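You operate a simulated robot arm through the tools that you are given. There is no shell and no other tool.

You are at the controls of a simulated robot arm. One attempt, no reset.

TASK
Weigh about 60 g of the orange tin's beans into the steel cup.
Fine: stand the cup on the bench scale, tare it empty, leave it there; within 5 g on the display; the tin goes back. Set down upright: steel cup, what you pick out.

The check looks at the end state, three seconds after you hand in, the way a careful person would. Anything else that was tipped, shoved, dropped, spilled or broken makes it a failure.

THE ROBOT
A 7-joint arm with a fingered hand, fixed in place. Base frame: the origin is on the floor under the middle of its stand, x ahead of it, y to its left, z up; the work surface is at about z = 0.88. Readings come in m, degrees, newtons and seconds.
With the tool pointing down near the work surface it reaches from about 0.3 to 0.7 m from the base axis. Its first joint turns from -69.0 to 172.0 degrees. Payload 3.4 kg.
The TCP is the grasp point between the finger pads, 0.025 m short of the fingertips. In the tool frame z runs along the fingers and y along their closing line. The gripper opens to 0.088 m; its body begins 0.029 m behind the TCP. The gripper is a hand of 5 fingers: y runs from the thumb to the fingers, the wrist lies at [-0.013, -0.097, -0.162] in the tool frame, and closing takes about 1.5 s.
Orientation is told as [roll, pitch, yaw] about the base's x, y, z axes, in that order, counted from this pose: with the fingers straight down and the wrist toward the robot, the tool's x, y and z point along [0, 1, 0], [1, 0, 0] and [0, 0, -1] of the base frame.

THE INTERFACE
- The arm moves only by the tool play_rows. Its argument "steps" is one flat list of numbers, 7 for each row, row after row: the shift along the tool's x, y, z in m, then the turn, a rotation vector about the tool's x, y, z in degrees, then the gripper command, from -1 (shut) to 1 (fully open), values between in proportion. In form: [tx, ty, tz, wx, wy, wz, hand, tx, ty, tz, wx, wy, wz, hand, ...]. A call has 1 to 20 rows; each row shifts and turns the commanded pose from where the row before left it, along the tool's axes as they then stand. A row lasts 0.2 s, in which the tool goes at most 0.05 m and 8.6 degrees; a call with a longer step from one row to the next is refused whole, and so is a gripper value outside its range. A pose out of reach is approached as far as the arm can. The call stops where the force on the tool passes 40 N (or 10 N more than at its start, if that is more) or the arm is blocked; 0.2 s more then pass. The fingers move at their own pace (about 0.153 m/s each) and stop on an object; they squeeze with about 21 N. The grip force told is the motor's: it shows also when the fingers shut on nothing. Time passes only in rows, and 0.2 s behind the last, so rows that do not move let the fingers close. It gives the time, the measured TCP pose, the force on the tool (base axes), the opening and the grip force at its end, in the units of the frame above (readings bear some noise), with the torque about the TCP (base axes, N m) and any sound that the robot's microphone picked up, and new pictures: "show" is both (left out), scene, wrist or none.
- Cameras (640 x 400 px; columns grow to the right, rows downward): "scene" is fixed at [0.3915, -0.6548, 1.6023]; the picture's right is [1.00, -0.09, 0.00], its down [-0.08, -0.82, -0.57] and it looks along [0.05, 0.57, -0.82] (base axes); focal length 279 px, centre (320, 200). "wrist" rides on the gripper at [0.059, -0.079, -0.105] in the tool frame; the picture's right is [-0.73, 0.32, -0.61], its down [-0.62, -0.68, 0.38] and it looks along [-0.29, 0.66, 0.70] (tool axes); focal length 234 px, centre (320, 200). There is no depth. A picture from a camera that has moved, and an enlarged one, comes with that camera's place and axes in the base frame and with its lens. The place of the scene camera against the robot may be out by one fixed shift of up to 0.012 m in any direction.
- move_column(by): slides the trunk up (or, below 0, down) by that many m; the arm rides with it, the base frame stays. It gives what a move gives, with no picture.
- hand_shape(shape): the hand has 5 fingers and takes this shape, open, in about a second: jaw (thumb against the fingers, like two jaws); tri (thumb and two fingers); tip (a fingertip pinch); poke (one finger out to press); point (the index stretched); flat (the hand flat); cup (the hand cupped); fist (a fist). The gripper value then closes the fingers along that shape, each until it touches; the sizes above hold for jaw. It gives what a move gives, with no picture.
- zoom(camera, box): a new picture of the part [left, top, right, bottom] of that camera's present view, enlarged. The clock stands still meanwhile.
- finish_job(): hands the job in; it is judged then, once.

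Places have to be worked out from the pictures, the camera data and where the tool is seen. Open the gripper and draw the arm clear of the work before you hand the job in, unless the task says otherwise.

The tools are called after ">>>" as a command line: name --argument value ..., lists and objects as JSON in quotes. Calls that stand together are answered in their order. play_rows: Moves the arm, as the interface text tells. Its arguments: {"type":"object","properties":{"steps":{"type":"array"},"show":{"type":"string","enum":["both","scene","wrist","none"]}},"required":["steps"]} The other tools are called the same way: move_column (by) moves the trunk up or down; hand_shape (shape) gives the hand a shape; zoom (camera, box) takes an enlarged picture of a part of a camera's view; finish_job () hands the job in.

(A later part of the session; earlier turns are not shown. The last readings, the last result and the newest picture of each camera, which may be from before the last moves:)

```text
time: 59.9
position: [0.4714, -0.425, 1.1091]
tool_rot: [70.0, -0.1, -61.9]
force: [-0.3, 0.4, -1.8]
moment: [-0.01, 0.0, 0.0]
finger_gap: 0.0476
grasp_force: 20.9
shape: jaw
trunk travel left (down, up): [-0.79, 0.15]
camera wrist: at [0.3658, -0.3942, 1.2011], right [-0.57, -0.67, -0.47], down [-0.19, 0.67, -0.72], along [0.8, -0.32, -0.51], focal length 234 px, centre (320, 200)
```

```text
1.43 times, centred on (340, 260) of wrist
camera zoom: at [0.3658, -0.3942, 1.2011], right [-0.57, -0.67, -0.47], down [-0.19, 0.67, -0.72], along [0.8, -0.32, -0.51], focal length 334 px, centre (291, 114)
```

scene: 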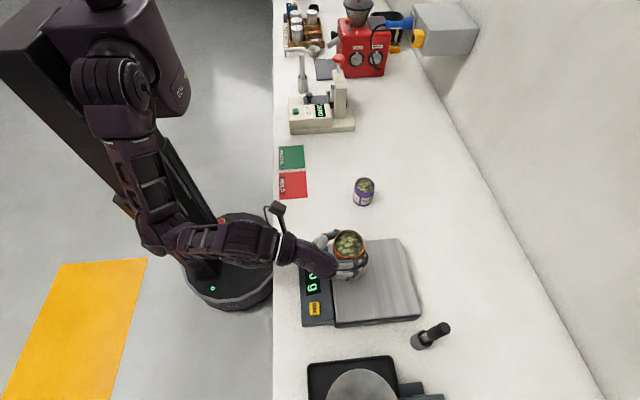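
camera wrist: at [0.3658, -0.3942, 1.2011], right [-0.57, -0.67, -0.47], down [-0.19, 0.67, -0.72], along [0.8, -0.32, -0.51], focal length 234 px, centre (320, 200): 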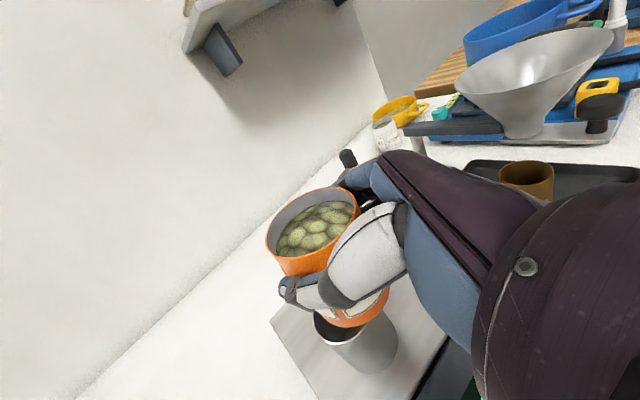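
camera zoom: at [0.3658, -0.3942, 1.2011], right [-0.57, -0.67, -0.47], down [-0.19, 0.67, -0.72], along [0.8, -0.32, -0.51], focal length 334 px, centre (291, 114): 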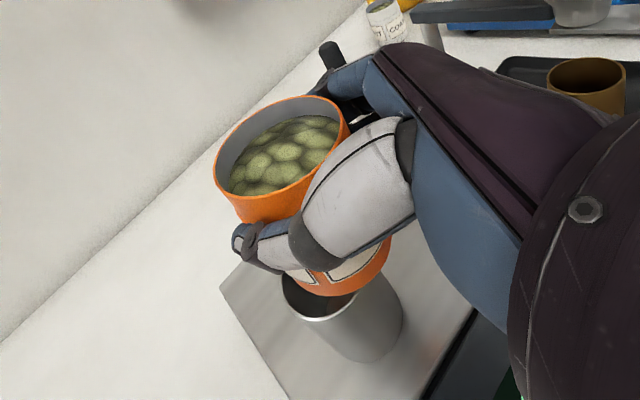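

No reach trouble. I tilt 30° forward at this safe height, well before beans should move, and check reach and pose.

>>> play_rows --steps '[0, 0, 0, 0, -5, 0, -0.6, 0, 0, 0, 0, -5, 0, -0.6, 0, 0, 0, 0, -5, 0, -0.6, 0, 0, 0, 0, -5, 0, -0.6, 0, 0, 0, 0, -5, 0, -0.6, 0, 0, 0, 0, -5, 0, -0.6, 0, 0, 0, 0, 0, 0, -0.6]'

>>> zoom --camera "scene" --box '[280, 190, 420, 310]'

>>> zoom --camera "wrist" --box '[200, 120, 480, 400]'

```text
time: 61.5
position: [0.4721, -0.4275, 1.1089]
tool_rot: [39.9, 0.0, -62.0]
force: [1.1, 0.4, -1.1]
moment: [-0.02, -0.01, 0.01]
finger_gap: 0.0477
grasp_force: 20.8
shape: jaw
trunk travel left (down, up): [-0.79, 0.15]
camera wrist: at [0.415, -0.3685, 1.2279], right [-0.68, -0.73, 0.0], down [-0.53, 0.49, -0.69], along [0.51, -0.47, -0.72], focal length 234 px, centre (320, 200)
```

scene: 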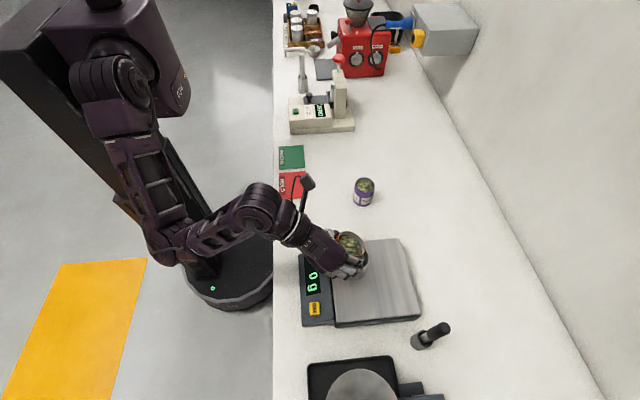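
wrist: 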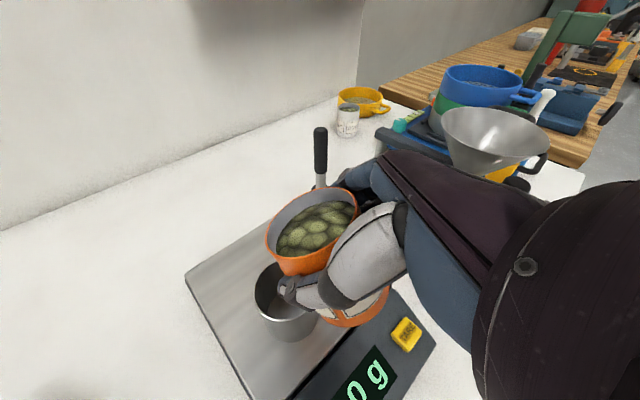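

```text
3.33 times, centred on (350, 250) of scene
camera zoom: at [0.3915, -0.6548, 1.6023], right [1.0, -0.09, 0.0], down [-0.08, -0.82, -0.57], along [0.05, 0.57, -0.82], focal length 929 px, centre (220, 33)
```

zoom: 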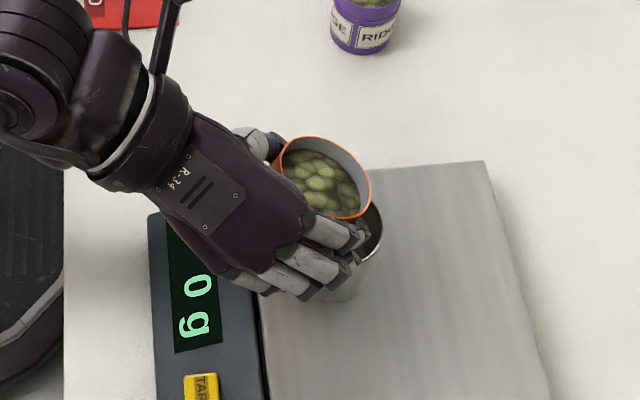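

```text
1.43 times, centred on (340, 260) of wrist
camera zoom: at [0.415, -0.3685, 1.2279], right [-0.68, -0.73, 0.0], down [-0.53, 0.49, -0.69], along [0.51, -0.47, -0.72], focal length 334 px, centre (291, 114)
```

zoom: 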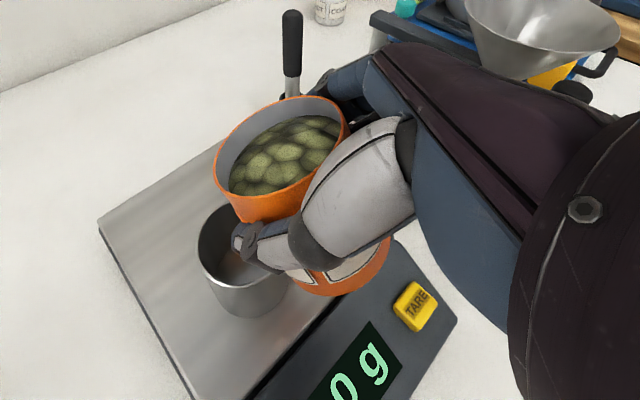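

The pose is reachable, and the lip sits right over the cup centre (0.505, −0.408). I draw back 8 mm so beans land centrally, lower 6 cm, and tilt a little more.

>>> play_rows --steps '[-0.006, 0, -0.005, 0, 0, 0, -0.6, 0, 0, 0, 0, 0, 0, -0.6]' --show "none"

>>> move_column --by -0.06

>>> play_rows --steps '[0, 0, 0, 0, -4, 0, -0.6, 0, 0, 0, 0, -4, 0, -0.6, 0, 0, 0, 0, 0, 0, -0.6]'

>>> zoom --camera "scene" --box '[280, 190, 420, 310]'

>>> zoom --camera "wrist" --box '[200, 120, 480, 400]'

```text
time: 62.1
position: [0.4667, -0.4303, 1.1076]
tool_rot: [40.0, 0.0, -61.9]
force: [0.1, -0.1, -2.0]
moment: [0.03, -0.02, -0.02]
finger_gap: 0.0477
grasp_force: 20.9
shape: jaw
trunk travel left (down, up): [-0.79, 0.15]
```

```text
time: 63.1
position: [0.4649, -0.4308, 1.0476]
tool_rot: [40.1, 0.0, -61.8]
force: [-0.3, -0.3, -2.0]
moment: [-0.02, 0.02, -0.03]
finger_gap: 0.0481
grasp_force: 21.0
shape: jaw
trunk travel left (down, up): [-0.73, 0.21]
```

```text
time: 63.9
position: [0.4654, -0.4316, 1.0486]
tool_rot: [31.9, 0.2, -61.9]
force: [-0.7, 0.1, -0.8]
moment: [0.03, -0.02, -0.03]
finger_gap: 0.0478
grasp_force: 21.1
shape: jaw
trunk travel left (down, up): [-0.73, 0.21]
camera wrist: at [0.4235, -0.3644, 1.1691], right [-0.67, -0.73, 0.13], down [-0.61, 0.45, -0.65], along [0.42, -0.52, -0.74], focal length 234 px, centre (320, 200)
```

scene: 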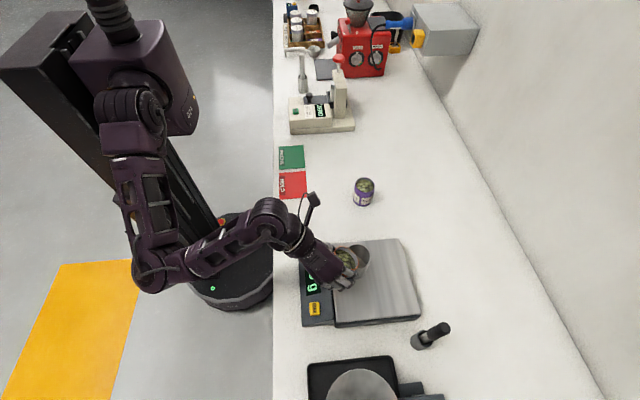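
wrist: 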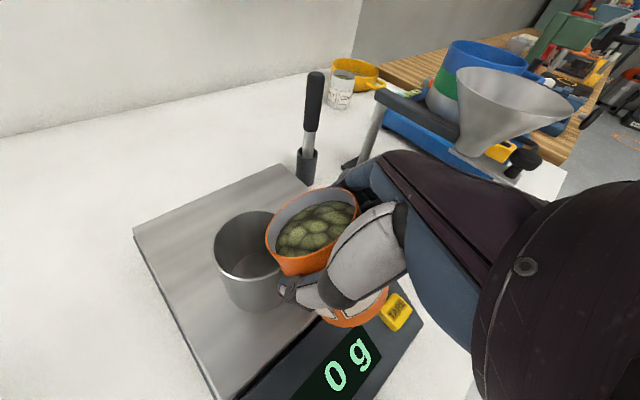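

```text
3.33 times, centred on (350, 250) of scene
camera zoom: at [0.3915, -0.6548, 1.6023], right [1.0, -0.09, 0.0], down [-0.08, -0.82, -0.57], along [0.05, 0.57, -0.82], focal length 929 px, centre (220, 33)
```

zoom: 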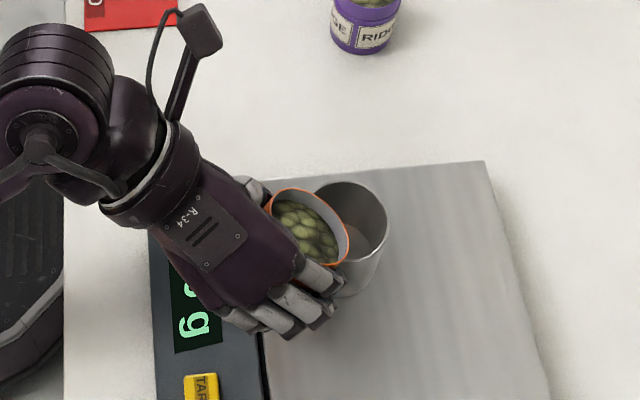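

```text
1.43 times, centred on (340, 260) of wrist
camera zoom: at [0.4235, -0.3644, 1.1691], right [-0.67, -0.73, 0.13], down [-0.61, 0.45, -0.65], along [0.42, -0.52, -0.74], focal length 334 px, centre (291, 114)
```

zoom: 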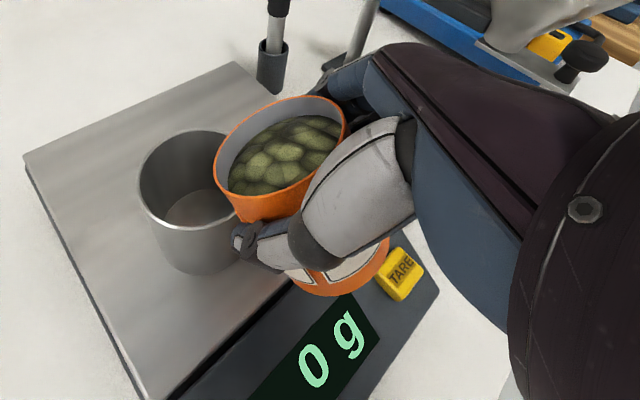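

The cup, lip and display are all in view. I'll zoom tightly to measure the cup rim against the tin lip before going further.

>>> zoom --camera "wrist" --box '[200, 170, 360, 330]'

>>> zoom --camera "scene" --box '[310, 220, 390, 290]'

```text
2.50 times, centred on (280, 250) of wrist
camera zoom: at [0.4235, -0.3644, 1.1691], right [-0.67, -0.73, 0.13], down [-0.61, 0.45, -0.65], along [0.42, -0.52, -0.74], focal length 585 px, centre (420, 75)
```

zoom: 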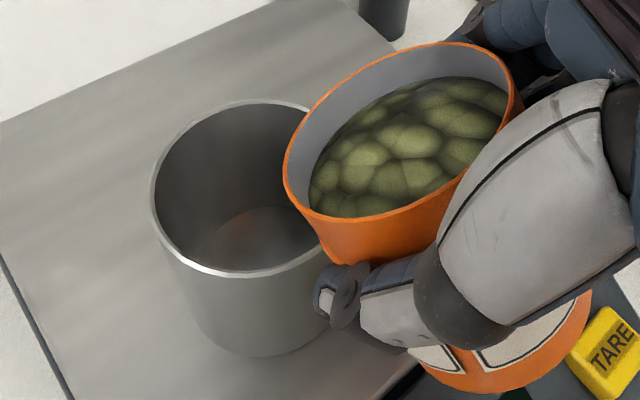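

```text
5.71 times, centred on (350, 255) of scene
camera zoom: at [0.3915, -0.6548, 1.6023], right [1.0, -0.09, 0.0], down [-0.08, -0.82, -0.57], along [0.05, 0.57, -0.82], focal length 1593 px, centre (149, -114)
```

zoom: 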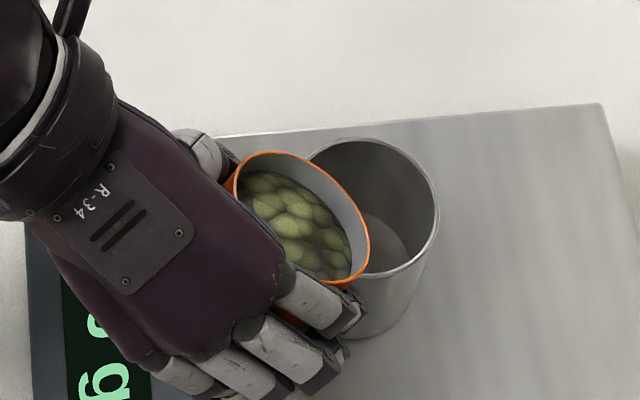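

The lip is about 15–19 mm behind the cup centre and 29 mm above its rim. I move 9 mm forward and 5 mm up, then tilt to about 46°.

>>> play_rows --steps '[0.0103, 0, 0.0006, 0, 0, 0, -0.6, 0, 0, 0, 0, -4, 0, -0.6, 0.0008, 0, 0.0004, 0, -4, 0, -0.6, 0, 0, 0, 0, 0, 0, -0.6, 0, 0, 0, 0, 0, 0, -0.6]'

>>> zoom --camera "wrist" --box '[180, 170, 400, 390]'

>>> zoom --camera "scene" --box '[310, 220, 390, 290]'

```text
time: 65.1
position: [0.4731, -0.4271, 1.054]
tool_rot: [23.9, -0.1, -61.9]
force: [0.4, 0.0, -1.7]
moment: [0.06, 0.01, 0.04]
finger_gap: 0.0475
grasp_force: 20.9
shape: jaw
trunk travel left (down, up): [-0.73, 0.21]
camera wrist: at [0.4469, -0.3517, 1.1746], right [-0.65, -0.71, 0.26], down [-0.69, 0.41, -0.6], along [0.33, -0.57, -0.75], focal length 234 px, centre (320, 200)
```

scene: 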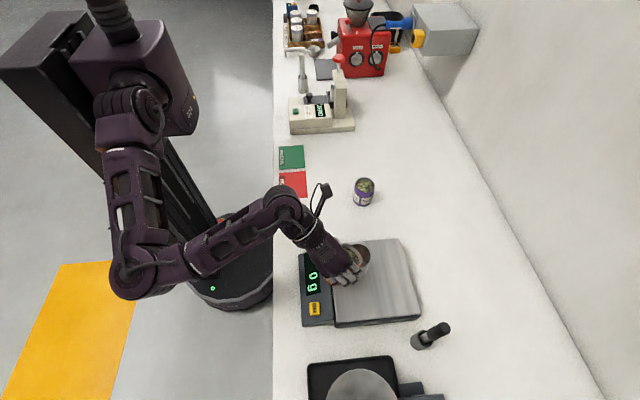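
wrist: 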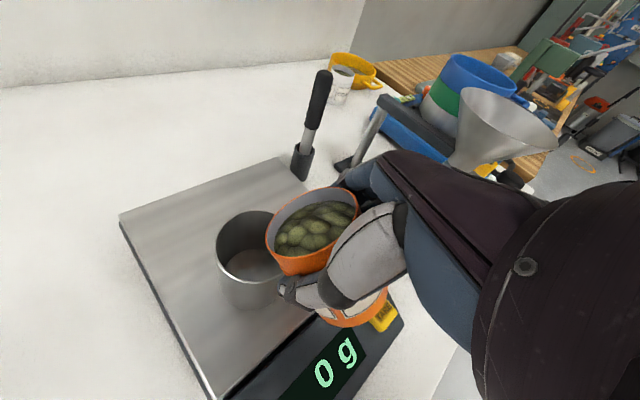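

```text
1.82 times, centred on (290, 280) of wrist
camera zoom: at [0.4469, -0.3517, 1.1746], right [-0.65, -0.71, 0.26], down [-0.69, 0.41, -0.6], along [0.33, -0.57, -0.75], focal length 426 px, centre (374, 54)
```

zoom: 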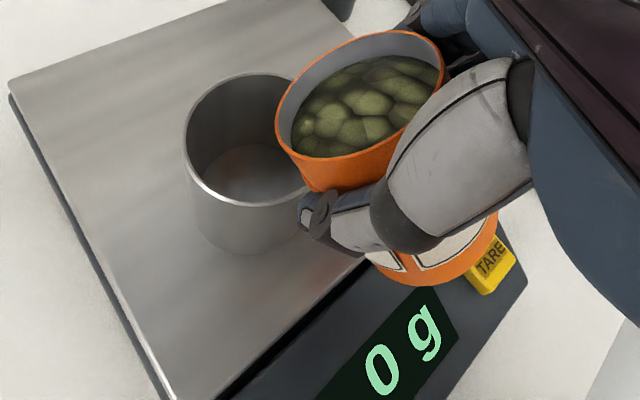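

```text
5.71 times, centred on (350, 255) of scene
camera zoom: at [0.3915, -0.6548, 1.6023], right [1.0, -0.09, 0.0], down [-0.08, -0.82, -0.57], along [0.05, 0.57, -0.82], focal length 1593 px, centre (149, -114)
```

zoom: 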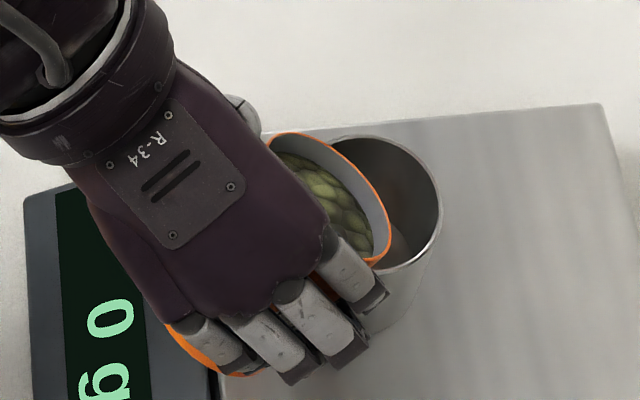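

No beans have moved at 46°, and the lip sits about 12 mm behind the cup centre. I continue in 4° steps with pauses.

>>> play_rows --steps '[0.0012, 0, 0.0004, 0, -4, 0, -0.6, 0, 0, 0, 0, 0, 0, -0.6, 0, 0, 0, 0, 0, 0, -0.6, 0, 0, 0, 0, 0, 0, -0.6]' --show "wrist"

>>> zoom --camera "wrist" --box '[180, 170, 400, 390]'

>>> zoom --camera "scene" --box '[310, 220, 390, 290]'

```text
time: 66.1
position: [0.4757, -0.4259, 1.0533]
tool_rot: [20.0, 0.0, -61.9]
force: [0.2, -0.5, -1.5]
moment: [0.04, -0.04, 0.0]
finger_gap: 0.0475
grasp_force: 20.6
shape: jaw
trunk travel left (down, up): [-0.73, 0.21]
camera wrist: at [0.4549, -0.347, 1.1734], right [-0.63, -0.7, 0.32], down [-0.72, 0.39, -0.57], along [0.28, -0.6, -0.75], focal length 234 px, centre (320, 200)
```

wrist: 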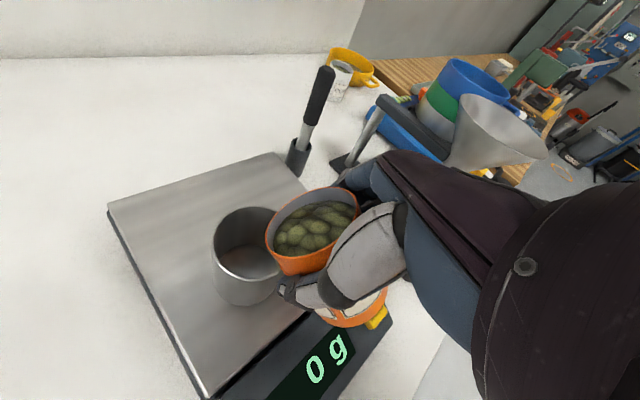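

```text
1.82 times, centred on (290, 280) of wrist
camera zoom: at [0.4549, -0.347, 1.1734], right [-0.63, -0.7, 0.32], down [-0.72, 0.39, -0.57], along [0.28, -0.6, -0.75], focal length 426 px, centre (374, 54)
```

zoom: 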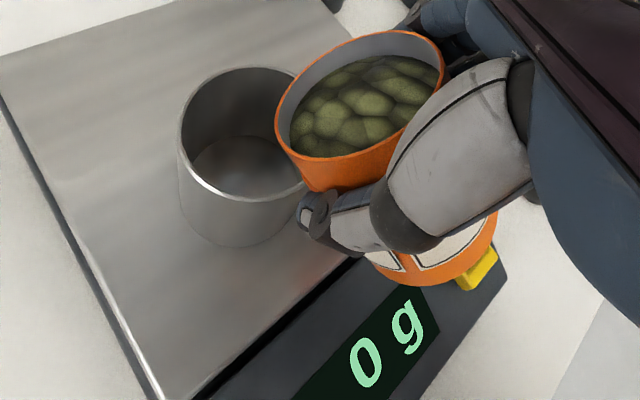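

```text
5.71 times, centred on (350, 255) of scene
camera zoom: at [0.3915, -0.6548, 1.6023], right [1.0, -0.09, 0.0], down [-0.08, -0.82, -0.57], along [0.05, 0.57, -0.82], focal length 1593 px, centre (149, -114)
```

zoom: 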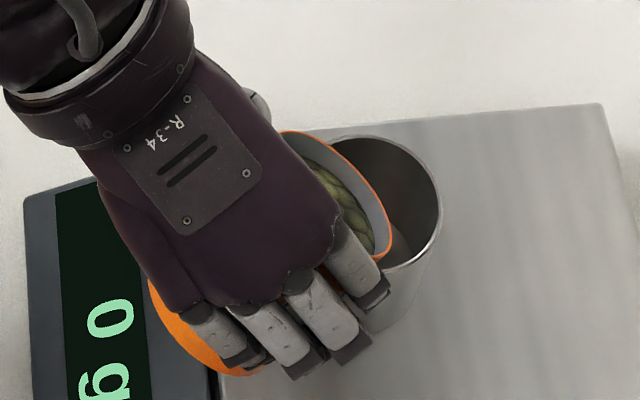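

>>> play_rows --steps '[0.0016, 0, 0.0005, 0, -4, 0, -0.6, 0, 0, 0, 0, 0, 0, -0.6, 0, 0, 0, 0, 0, 0, -0.6, 0, 0, 0, 0, 0, 0, -0.6]' --show "none"

>>> zoom --camera "wrist" --box '[180, 170, 400, 390]'

```text
time: 67.1
position: [0.4761, -0.4248, 1.0547]
tool_rot: [16.0, -0.1, -61.8]
force: [-1.0, -0.9, -1.8]
moment: [0.0, -0.02, -0.02]
finger_gap: 0.0475
grasp_force: 21.3
shape: jaw
trunk travel left (down, up): [-0.73, 0.21]
```

```text
1.82 times, centred on (290, 280) of wrist
camera zoom: at [0.4641, -0.3421, 1.1722], right [-0.61, -0.69, 0.38], down [-0.76, 0.37, -0.54], along [0.23, -0.62, -0.75], focal length 426 px, centre (374, 54)
```

zoom: 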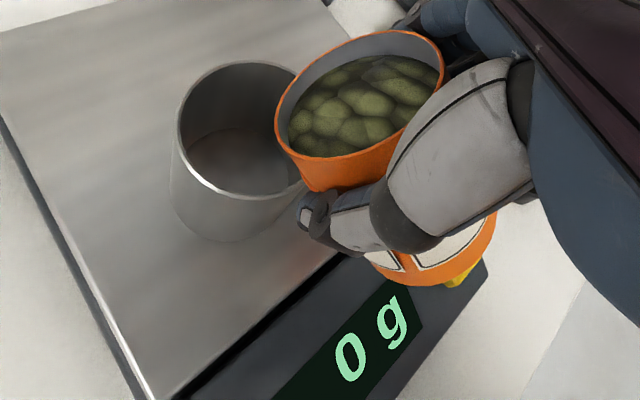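

>>> play_rows --steps '[0.0018, 0, 0.0004, 0, -4, 0, -0.6, 0, 0, 0, 0, 0, 0, -0.6, 0, 0, 0, 0, 0, 0, -0.6, 0, 0, 0, 0, 0, 0, -0.6]' --show "none"

>>> zoom --camera "wrist" --box '[180, 170, 400, 390]'

>>> zoom --camera "scene" --box '[310, 220, 390, 290]'

```text
time: 68.1
position: [0.479, -0.4222, 1.0526]
tool_rot: [14.1, 0.1, -61.4]
force: [0.0, 0.6, -2.1]
moment: [0.0, -0.03, -0.01]
finger_gap: 0.0478
grasp_force: 20.9
shape: jaw
trunk travel left (down, up): [-0.73, 0.21]
```

```text
1.82 times, centred on (290, 280) of wrist
camera zoom: at [0.4697, -0.3371, 1.1709], right [-0.59, -0.69, 0.41], down [-0.78, 0.35, -0.52], along [0.22, -0.63, -0.75], focal length 426 px, centre (374, 54)
```

zoom: 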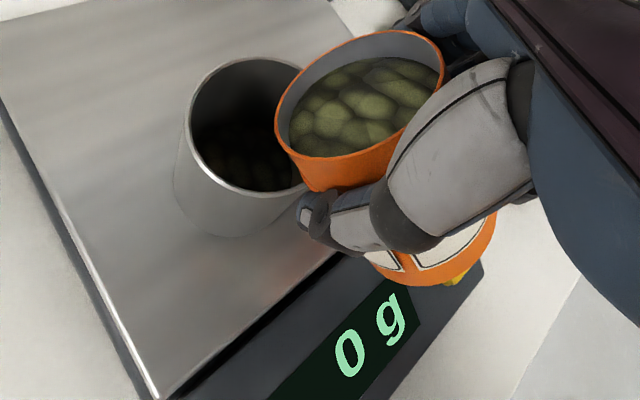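

```text
5.71 times, centred on (350, 255) of scene
camera zoom: at [0.3915, -0.6548, 1.6023], right [1.0, -0.09, 0.0], down [-0.08, -0.82, -0.57], along [0.05, 0.57, -0.82], focal length 1593 px, centre (149, -114)
```

zoom: 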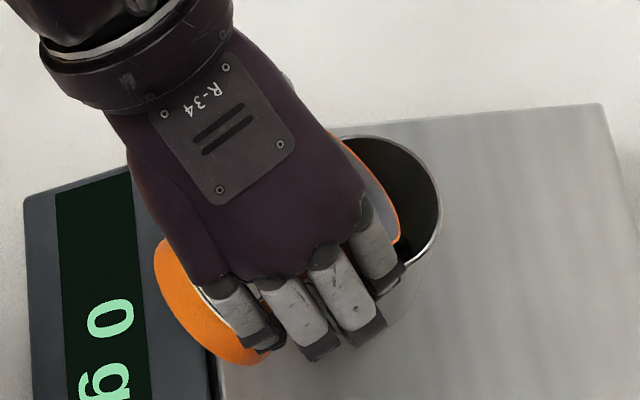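

Bean texture may now be visible in the cup and the pose lags 2°. I'll look closely before moving anything.

>>> zoom --camera "wrist" --box '[250, 190, 370, 310]'

>>> zoom --camera "scene" --box '[340, 230, 380, 290]'

>>> zoom --camera "wrist" --box '[0, 0, 640, 400]'

```text
3.33 times, centred on (310, 250) of wrist
camera zoom: at [0.4697, -0.3371, 1.1709], right [-0.59, -0.69, 0.41], down [-0.78, 0.35, -0.52], along [0.22, -0.63, -0.75], focal length 781 px, centre (353, 33)
```

zoom: 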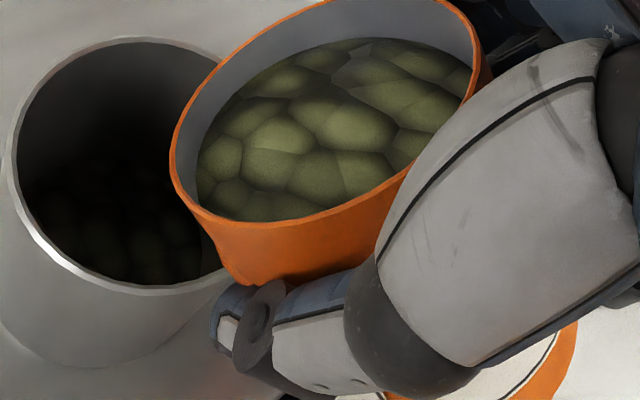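

```text
6.67 times, centred on (360, 260) of scene
camera zoom: at [0.3915, -0.6548, 1.6023], right [1.0, -0.09, 0.0], down [-0.08, -0.82, -0.57], along [0.05, 0.57, -0.82], focal length 1858 px, centre (53, -200)
```

zoom: 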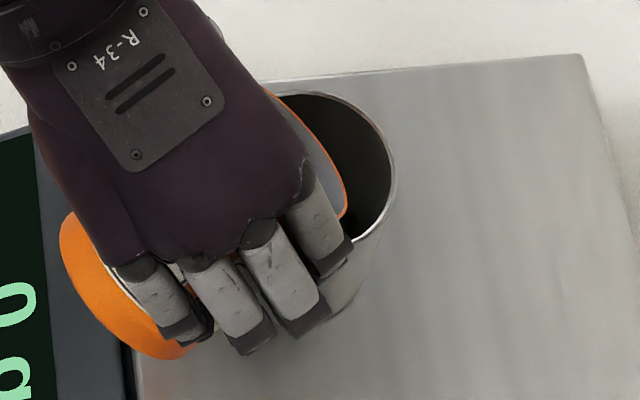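

```text
1.00 times, centred on (320, 200) of wrist (not enlarged: the box is as wide or as high as the picture)
camera zoom: at [0.4697, -0.3371, 1.1709], right [-0.59, -0.69, 0.41], down [-0.78, 0.35, -0.52], along [0.22, -0.63, -0.75], focal length 234 px, centre (320, 200)
```

zoom: 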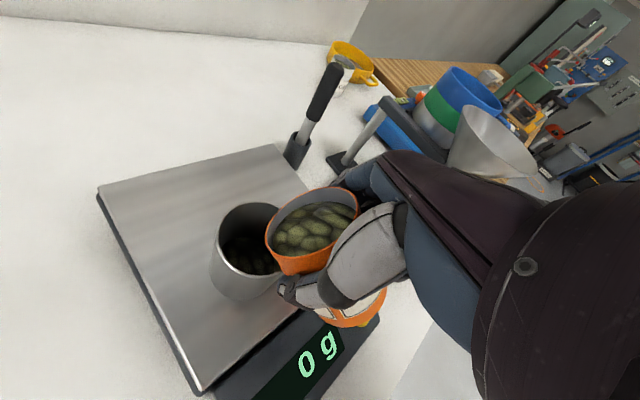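

Beans have started to reach the cup though the display still reads 0. I tilt back 8° at once to stop the flow and let the scale settle.

>>> play_rows --steps '[-0.0015, 0, -0.0004, 0, 5, 0, -0.6, -0.0015, 0, -0.0004, 0, 4, 0, -0.6, 0, 0, 0, 0, 0, 0, -0.6, 0, 0, 0, 0, 0, 0, -0.6]' --show "wrist"

>>> zoom --camera "wrist" --box '[180, 170, 400, 390]'

>>> zoom --camera "scene" --box '[310, 220, 390, 290]'

```text
time: 69.1
position: [0.4762, -0.4254, 1.0531]
tool_rot: [21.0, 0.0, -61.9]
force: [-0.1, 1.0, -1.3]
moment: [0.0, -0.02, 0.0]
finger_gap: 0.0473
grasp_force: 20.8
shape: jaw
trunk travel left (down, up): [-0.73, 0.21]
camera wrist: at [0.4539, -0.3481, 1.1738], right [-0.64, -0.71, 0.31], down [-0.71, 0.39, -0.58], along [0.29, -0.59, -0.75], focal length 234 px, centre (320, 200)
```

wrist: 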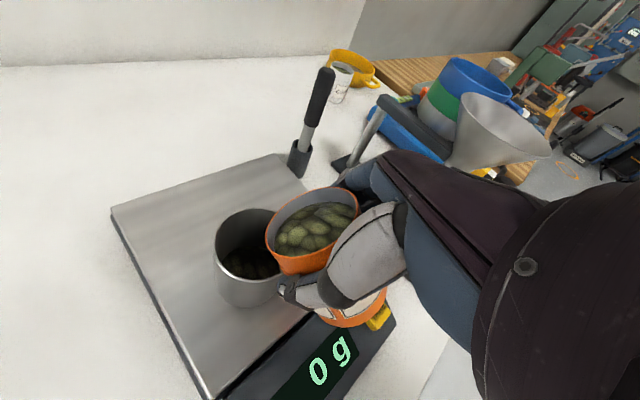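

```text
1.82 times, centred on (290, 280) of wrist
camera zoom: at [0.4539, -0.3481, 1.1738], right [-0.64, -0.71, 0.31], down [-0.71, 0.39, -0.58], along [0.29, -0.59, -0.75], focal length 426 px, centre (374, 54)
```

zoom: 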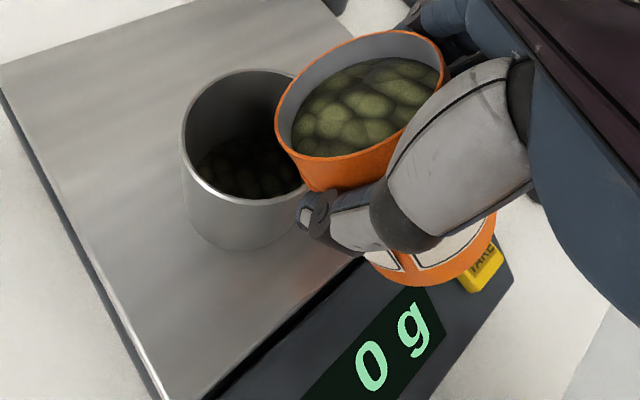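

```text
5.71 times, centred on (350, 255) of scene
camera zoom: at [0.3915, -0.6548, 1.6023], right [1.0, -0.09, 0.0], down [-0.08, -0.82, -0.57], along [0.05, 0.57, -0.82], focal length 1593 px, centre (149, -114)
```

zoom: 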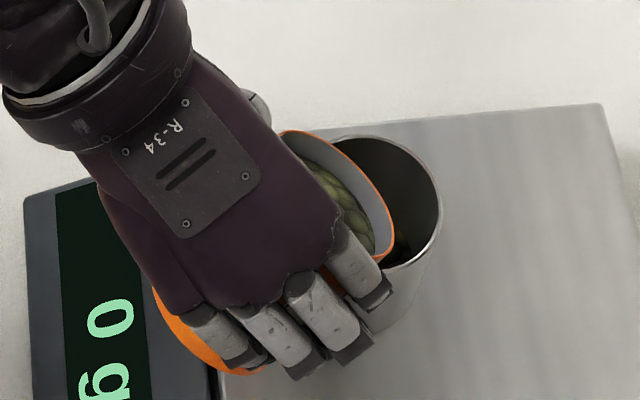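

>>> play_rows --steps '[0, 0, 0, 0, 0, 0, -0.6, 0, 0, 0, 0, 0, 0, -0.6, 0, 0, 0, 0, 0, 0, -0.6, 0, 0, 0, 0, 0, 0, -0.6, 0, 0, 0, 0, 0, 0, -0.6, 0, 0, 0, 0, 0, 0, -0.6, 0, 0, 0, 0, 0, 0, -0.6]' --show "none"

>>> zoom --camera "wrist" --box '[180, 170, 400, 390]'

>>> zoom --camera "scene" --box '[290, 240, 340, 330]'

```text
time: 70.7
position: [0.4762, -0.4265, 1.0537]
tool_rot: [21.0, 0.0, -61.9]
force: [0.4, 0.0, -1.3]
moment: [0.01, -0.02, -0.02]
finger_gap: 0.0475
grasp_force: 20.9
shape: jaw
trunk travel left (down, up): [-0.73, 0.21]
```

```text
1.82 times, centred on (290, 280) of wrist
camera zoom: at [0.4541, -0.348, 1.1737], right [-0.64, -0.71, 0.31], down [-0.71, 0.39, -0.58], along [0.29, -0.59, -0.75], focal length 426 px, centre (374, 54)
```

zoom: 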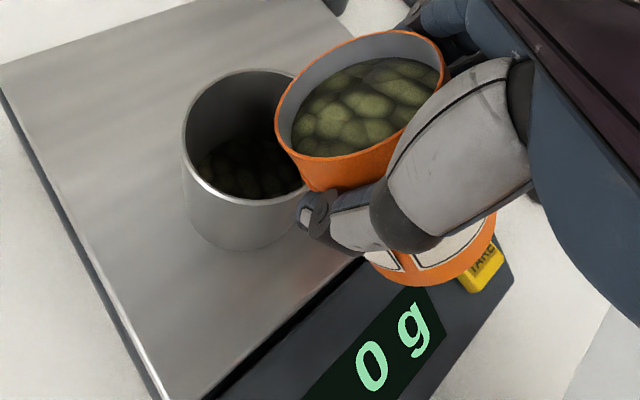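

```text
4.44 times, centred on (315, 285) of scene
camera zoom: at [0.3915, -0.6548, 1.6023], right [1.0, -0.09, 0.0], down [-0.08, -0.82, -0.57], along [0.05, 0.57, -0.82], focal length 1239 px, centre (342, -178)
```

zoom: 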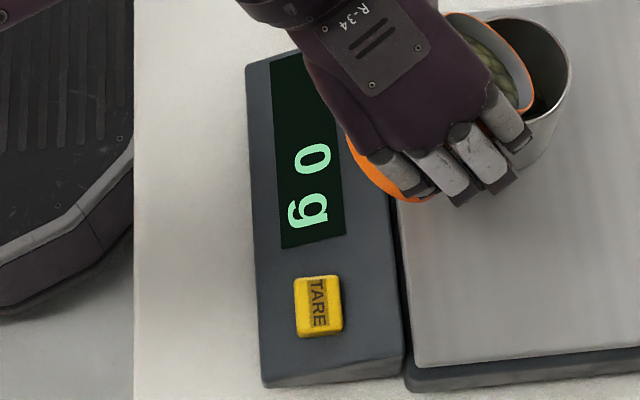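

Still 0 g, so only a trace has fallen. I tilt forward again in finer steps and read the scale after each.

>>> play_rows --steps '[0.0012, 0, 0.0004, 0, -4, 0, -0.6, 0.0008, 0, 0.0003, 0, -2, 0, -0.6, 0, 0, 0, 0, 0, 0, -0.6, 0, 0, 0, 0, 0, 0, -0.6]' --show "none"

>>> zoom --camera "wrist" --box '[180, 170, 400, 390]'

```text
time: 71.7
position: [0.4782, -0.4237, 1.0541]
tool_rot: [15.0, 0.0, -61.9]
force: [0.1, 0.9, -1.9]
moment: [0.04, -0.03, 0.03]
finger_gap: 0.0474
grasp_force: 20.9
shape: jaw
trunk travel left (down, up): [-0.73, 0.21]
```

```text
1.82 times, centred on (290, 280) of wrist
camera zoom: at [0.467, -0.3409, 1.1709], right [-0.6, -0.69, 0.4], down [-0.77, 0.36, -0.53], along [0.22, -0.63, -0.75], focal length 426 px, centre (374, 54)
```

zoom: 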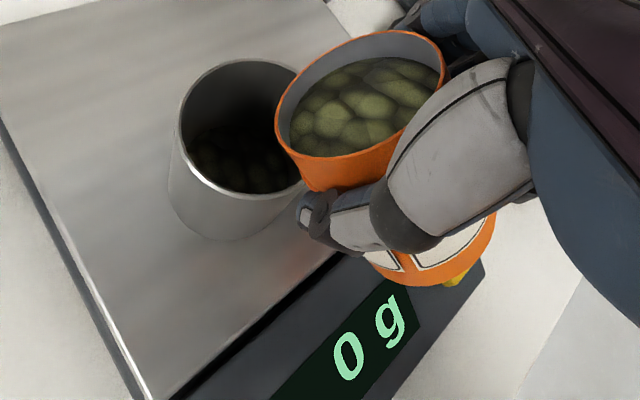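

>>> play_rows --steps '[0.0008, 0, 0.0002, 0, -1.5, 0, -0.6, 0, 0, 0, 0, 0, 0, -0.6, 0, 0, 0, 0, 0, 0, -0.6]' --show "none"

>>> zoom --camera "wrist" --box '[180, 170, 400, 390]'

```text
time: 72.5
position: [0.4777, -0.4235, 1.0536]
tool_rot: [13.6, -0.1, -61.9]
force: [-0.5, 0.9, -1.4]
moment: [0.0, 0.01, 0.05]
finger_gap: 0.0476
grasp_force: 21.6
shape: jaw
trunk travel left (down, up): [-0.73, 0.21]
```

```text
1.82 times, centred on (290, 280) of wrist
camera zoom: at [0.4705, -0.3388, 1.1704], right [-0.6, -0.68, 0.42], down [-0.78, 0.36, -0.52], along [0.2, -0.64, -0.74], focal length 426 px, centre (374, 54)
```

zoom: 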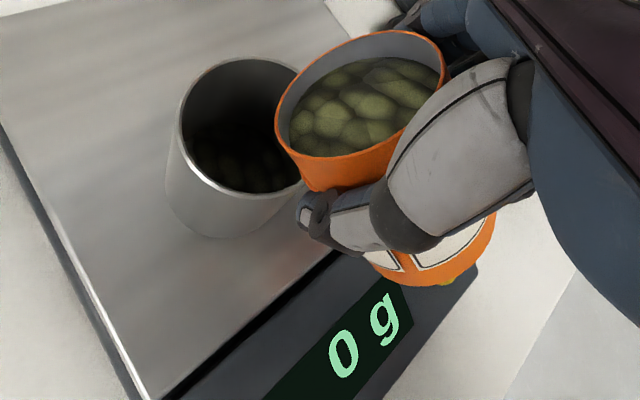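

>>> play_rows --steps '[0.0008, 0, 0.0002, 0, -1.5, 0, -0.6, 0, 0, 0, 0, 0, 0, -0.6, 0, 0, 0, 0, 0, 0, -0.6]' --show "none"

>>> zoom --camera "wrist" --box '[180, 170, 400, 390]'

```text
time: 73.3
position: [0.4792, -0.4231, 1.0534]
tool_rot: [12.0, 0.0, -61.9]
force: [-0.6, 0.0, -1.2]
moment: [0.01, -0.04, 0.0]
finger_gap: 0.0475
grasp_force: 21.1
shape: jaw
trunk travel left (down, up): [-0.73, 0.21]
```

```text
1.82 times, centred on (290, 280) of wrist
camera zoom: at [0.4736, -0.3372, 1.1693], right [-0.59, -0.68, 0.44], down [-0.79, 0.35, -0.5], along [0.19, -0.64, -0.74], focal length 426 px, centre (374, 54)
```

zoom: 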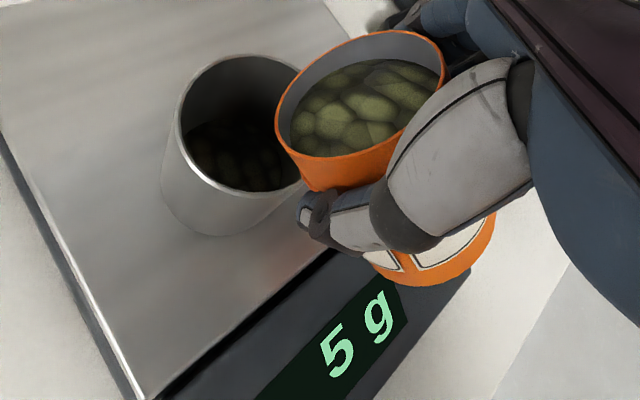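

5 g now. I hold this tilt to see whether the flow goes on by itself.

>>> play_rows --steps '[0, 0, 0, 0, 0, 0, -0.6, 0, 0, 0, 0, 0, 0, -0.6, 0, 0, 0, 0, 0, 0, -0.6]' --show "none"

>>> zoom --camera "wrist" --box '[180, 170, 400, 390]'

>>> zoom --camera "scene" --box '[290, 220, 390, 310]'

```text
time: 74.1
position: [0.4785, -0.4232, 1.0541]
tool_rot: [12.0, 0.0, -62.0]
force: [-0.9, 0.9, -1.5]
moment: [0.03, -0.02, 0.05]
finger_gap: 0.0477
grasp_force: 21.0
shape: jaw
trunk travel left (down, up): [-0.73, 0.21]
```

```text
1.82 times, centred on (290, 280) of wrist
camera zoom: at [0.4736, -0.3371, 1.1692], right [-0.59, -0.68, 0.44], down [-0.79, 0.35, -0.5], along [0.19, -0.64, -0.74], focal length 426 px, centre (374, 54)
```

zoom: 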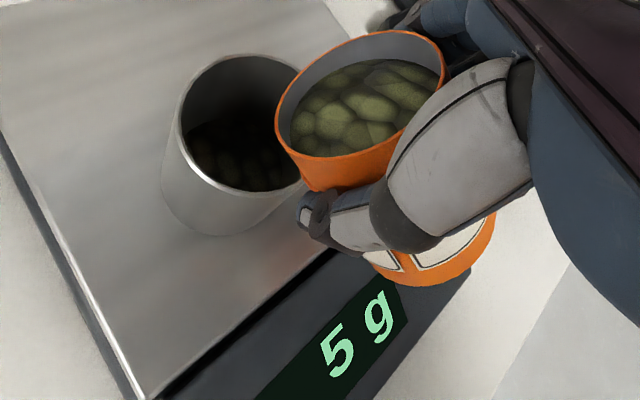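

```text
4.44 times, centred on (340, 265) of scene
camera zoom: at [0.3915, -0.6548, 1.6023], right [1.0, -0.09, 0.0], down [-0.08, -0.82, -0.57], along [0.05, 0.57, -0.82], focal length 1239 px, centre (231, -89)
```

zoom: 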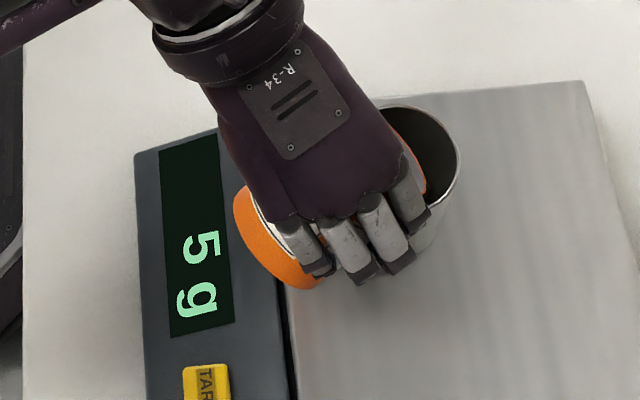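

The flow stops on its own, so the amount follows the tilt. I continue in 2° steps with reads.

>>> play_rows --steps '[0.001, 0, 0.0002, 0, -2, 0, -0.6, 0, 0, 0, 0, 0, 0, -0.6, 0, 0, 0, 0, 0, 0, -0.6]' --show "none"

>>> zoom --camera "wrist" --box '[180, 170, 400, 390]'

```text
time: 74.9
position: [0.4795, -0.4214, 1.0526]
tool_rot: [10.0, 0.0, -61.9]
force: [-0.2, -0.2, -1.4]
moment: [0.0, -0.04, -0.01]
finger_gap: 0.0474
grasp_force: 21.1
shape: jaw
trunk travel left (down, up): [-0.73, 0.21]
```

```text
1.82 times, centred on (290, 280) of wrist
camera zoom: at [0.478, -0.3347, 1.1682], right [-0.57, -0.67, 0.47], down [-0.8, 0.34, -0.49], along [0.16, -0.66, -0.74], focal length 426 px, centre (374, 54)
```

zoom: 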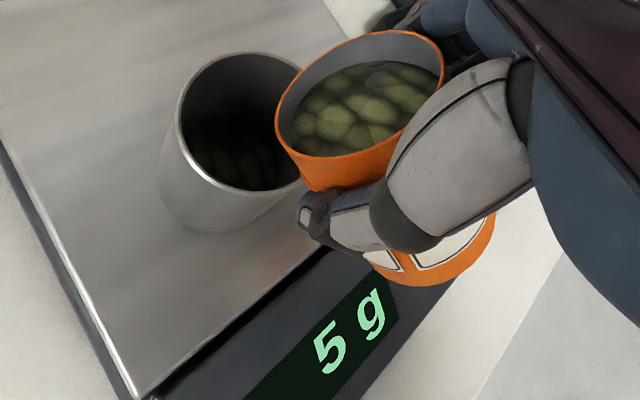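

>>> play_rows --steps '[0.0015, 0, 0.0002, 0, -3, 0, -0.6, 0, 0, 0, 0, 0, 0, -0.6, 0, 0, 0, 0, 0, 0, -0.6]' --show "none"

>>> zoom --camera "wrist" --box '[180, 170, 400, 390]'

```text
time: 75.7
position: [0.4812, -0.4222, 1.0532]
tool_rot: [7.1, 0.0, -61.8]
force: [-0.5, -0.4, -1.4]
moment: [0.01, -0.04, 0.01]
finger_gap: 0.0473
grasp_force: 20.8
shape: jaw
trunk travel left (down, up): [-0.73, 0.21]
```

```text
1.82 times, centred on (290, 280) of wrist
camera zoom: at [0.4848, -0.3314, 1.1661], right [-0.55, -0.66, 0.51], down [-0.83, 0.33, -0.46], along [0.13, -0.67, -0.73], focal length 426 px, centre (374, 54)
```

zoom: 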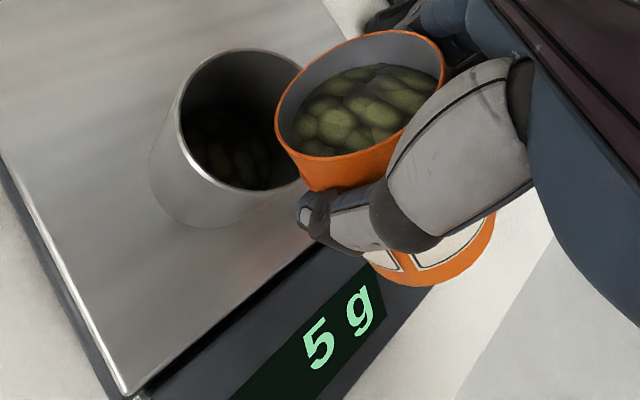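

>>> play_rows --steps '[0, 0, 0, 0, 0, 0, -0.6, 0, 0, 0, 0, 0, 0, -0.6, 0, 0, 0, 0, 0, 0, -0.6]' --show "none"

>>> zoom --camera "wrist" --box '[180, 170, 400, 390]'

>>> zoom --camera "scene" --box '[290, 220, 390, 310]'

```text
time: 76.5
position: [0.4809, -0.4219, 1.0541]
tool_rot: [7.0, 0.0, -61.9]
force: [-0.2, 0.0, -2.0]
moment: [-0.01, -0.01, -0.02]
finger_gap: 0.0477
grasp_force: 21.6
shape: jaw
trunk travel left (down, up): [-0.73, 0.21]
```

```text
1.82 times, centred on (290, 280) of wrist
camera zoom: at [0.4846, -0.3315, 1.1662], right [-0.55, -0.66, 0.51], down [-0.83, 0.33, -0.46], along [0.13, -0.67, -0.73], focal length 426 px, centre (374, 54)
```

zoom: 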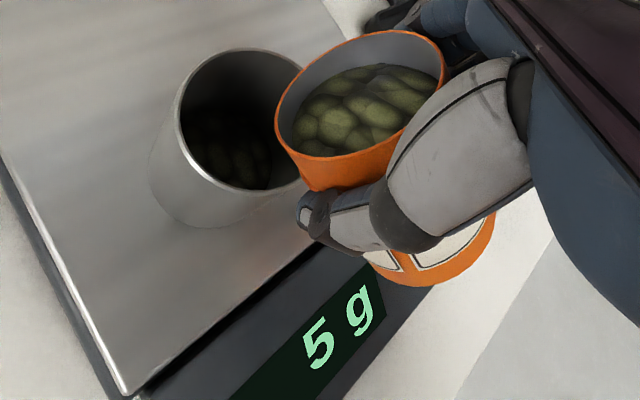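

```text
4.44 times, centred on (340, 265) of scene
camera zoom: at [0.3915, -0.6548, 1.6023], right [1.0, -0.09, 0.0], down [-0.08, -0.82, -0.57], along [0.05, 0.57, -0.82], focal length 1239 px, centre (231, -89)
```

zoom: 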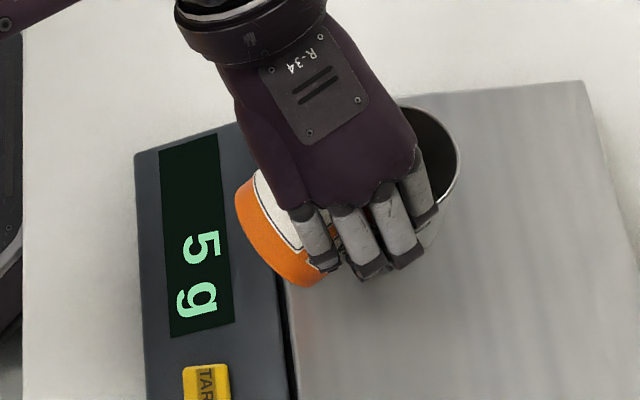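

Steady at 5 g. I keep tilting.

>>> play_rows --steps '[0.0015, 0, 0.0001, 0, -3, 0, -0.6, 0, 0, 0, 0, 0, 0, -0.6, 0, 0, 0, 0, 0, 0, -0.6, 0, 0, 0, 0, 0, 0, -0.6]' --show "none"

>>> zoom --camera "wrist" --box '[180, 170, 400, 390]'

```text
time: 77.5
position: [0.4829, -0.4215, 1.0534]
tool_rot: [4.0, 0.0, -62.0]
force: [0.2, -0.2, -1.1]
moment: [0.03, -0.02, -0.01]
finger_gap: 0.0473
grasp_force: 21.0
shape: jaw
trunk travel left (down, up): [-0.73, 0.21]
```

```text
1.82 times, centred on (290, 280) of wrist
camera zoom: at [0.4914, -0.328, 1.1638], right [-0.52, -0.65, 0.56], down [-0.85, 0.32, -0.43], along [0.1, -0.69, -0.71], focal length 426 px, centre (374, 54)
```

zoom: 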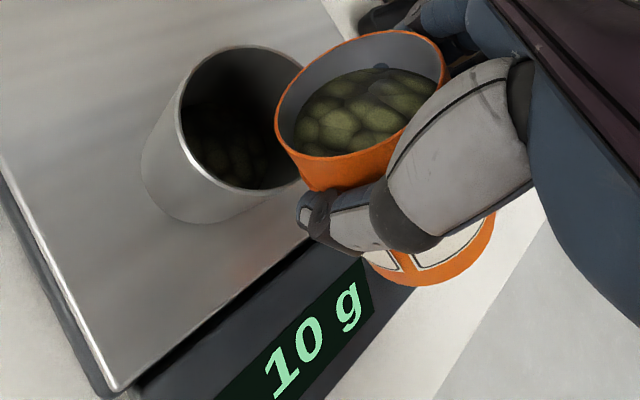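

10 g at about 66°. I continue.

>>> play_rows --steps '[0.0016, 0, 0, 0, -3, 0, -0.6, 0, 0, 0, 0, 0, 0, -0.6, 0, 0, 0, 0, 0, 0, -0.6, 0, 0, 0, 0, 0, 0, -0.6]' --show "none"

>>> zoom --camera "wrist" --box '[180, 170, 400, 390]'

>>> zoom --camera "scene" --box '[290, 220, 390, 310]'

```text
time: 78.5
position: [0.4835, -0.421, 1.0532]
tool_rot: [1.1, 0.0, -61.9]
force: [-0.3, -0.3, -2.0]
moment: [0.04, -0.02, 0.03]
finger_gap: 0.0475
grasp_force: 21.5
shape: jaw
trunk travel left (down, up): [-0.73, 0.21]
```

```text
1.82 times, centred on (290, 280) of wrist
camera zoom: at [0.4975, -0.3244, 1.161], right [-0.5, -0.63, 0.59], down [-0.87, 0.31, -0.39], along [0.06, -0.71, -0.7], focal length 426 px, centre (374, 54)
```

zoom: 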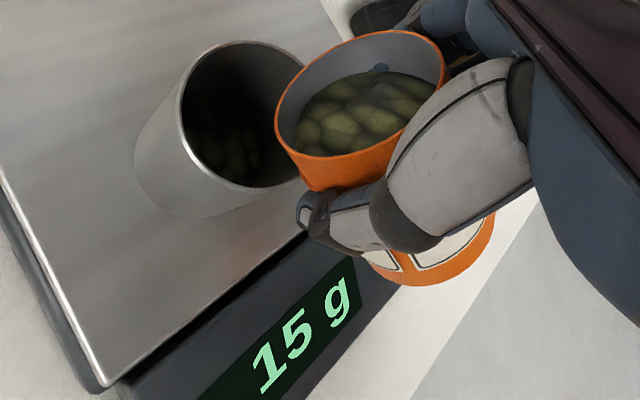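

```text
4.44 times, centred on (340, 265) of scene
camera zoom: at [0.3915, -0.6548, 1.6023], right [1.0, -0.09, 0.0], down [-0.08, -0.82, -0.57], along [0.05, 0.57, -0.82], focal length 1239 px, centre (231, -89)
```

zoom: 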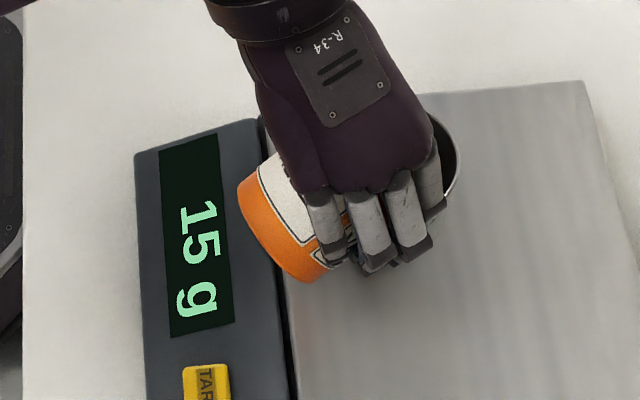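

15 g. Nothing lies outside the cup and the lip is well inside its mouth. I carry on.

>>> play_rows --steps '[0.0016, 0, 0, 0, -3, 0, -0.6, 0, 0, 0, 0, 0, 0, -0.6, 0, 0, 0, 0, 0, 0, -0.6, 0, 0, 0, 0, 0, 0, -0.6]' --show "none"

>>> zoom --camera "wrist" --box '[180, 170, 400, 390]'

```text
time: 79.5
position: [0.487, -0.4209, 1.0543]
tool_rot: [-2.0, -0.1, -61.8]
force: [0.1, 0.4, -1.4]
moment: [0.02, -0.04, 0.0]
finger_gap: 0.0472
grasp_force: 20.8
shape: jaw
trunk travel left (down, up): [-0.73, 0.21]
```

```text
1.82 times, centred on (290, 280) of wrist
camera zoom: at [0.504, -0.3212, 1.1577], right [-0.47, -0.62, 0.63], down [-0.88, 0.3, -0.36], along [0.03, -0.73, -0.69], focal length 426 px, centre (374, 54)
```

zoom: 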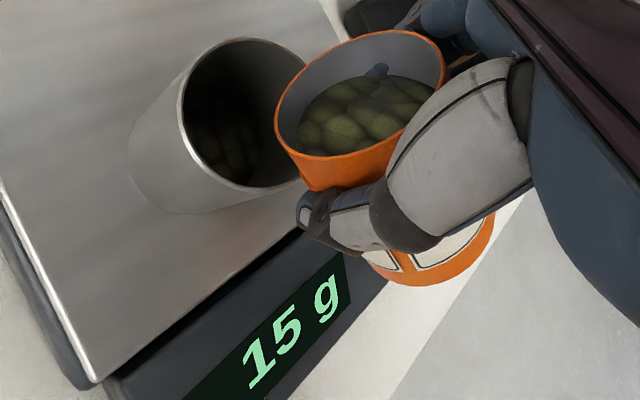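

>>> play_rows --steps '[0.0017, 0, -0.0001, 0, -3, 0, -0.6, 0, 0, 0, 0, 0, 0, -0.6, 0, 0, 0, 0, 0, 0, -0.6, 0, 0, 0, 0, 0, 0, -0.6]' --show "none"

>>> zoom --camera "wrist" --box '[180, 170, 400, 390]'

>>> zoom --camera "scene" --box '[290, 220, 390, 310]'

```text
time: 80.5
position: [0.4872, -0.419, 1.0529]
tool_rot: [-4.9, 0.0, -61.9]
force: [-0.2, 0.2, -1.2]
moment: [-0.01, -0.03, -0.04]
finger_gap: 0.0474
grasp_force: 20.6
shape: jaw
trunk travel left (down, up): [-0.73, 0.21]
```

```text
1.82 times, centred on (290, 280) of wrist
camera zoom: at [0.5101, -0.318, 1.1544], right [-0.44, -0.6, 0.67], down [-0.9, 0.29, -0.33], along [0.0, -0.74, -0.67], focal length 426 px, centre (374, 54)
```

zoom: 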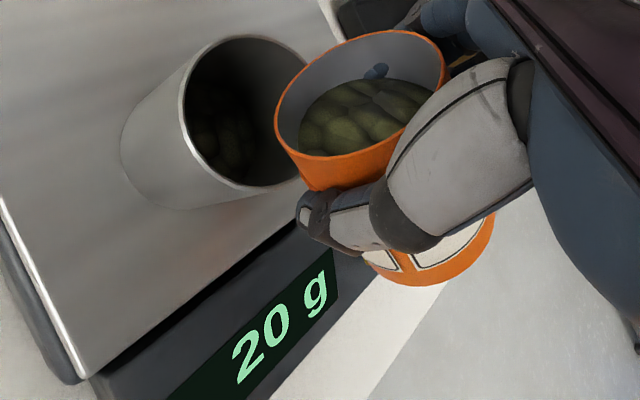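

```text
4.44 times, centred on (340, 265) of scene
camera zoom: at [0.3915, -0.6548, 1.6023], right [1.0, -0.09, 0.0], down [-0.08, -0.82, -0.57], along [0.05, 0.57, -0.82], focal length 1239 px, centre (231, -89)
```

zoom: 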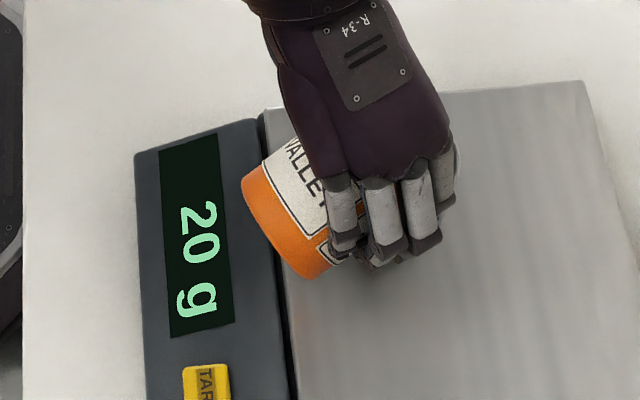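

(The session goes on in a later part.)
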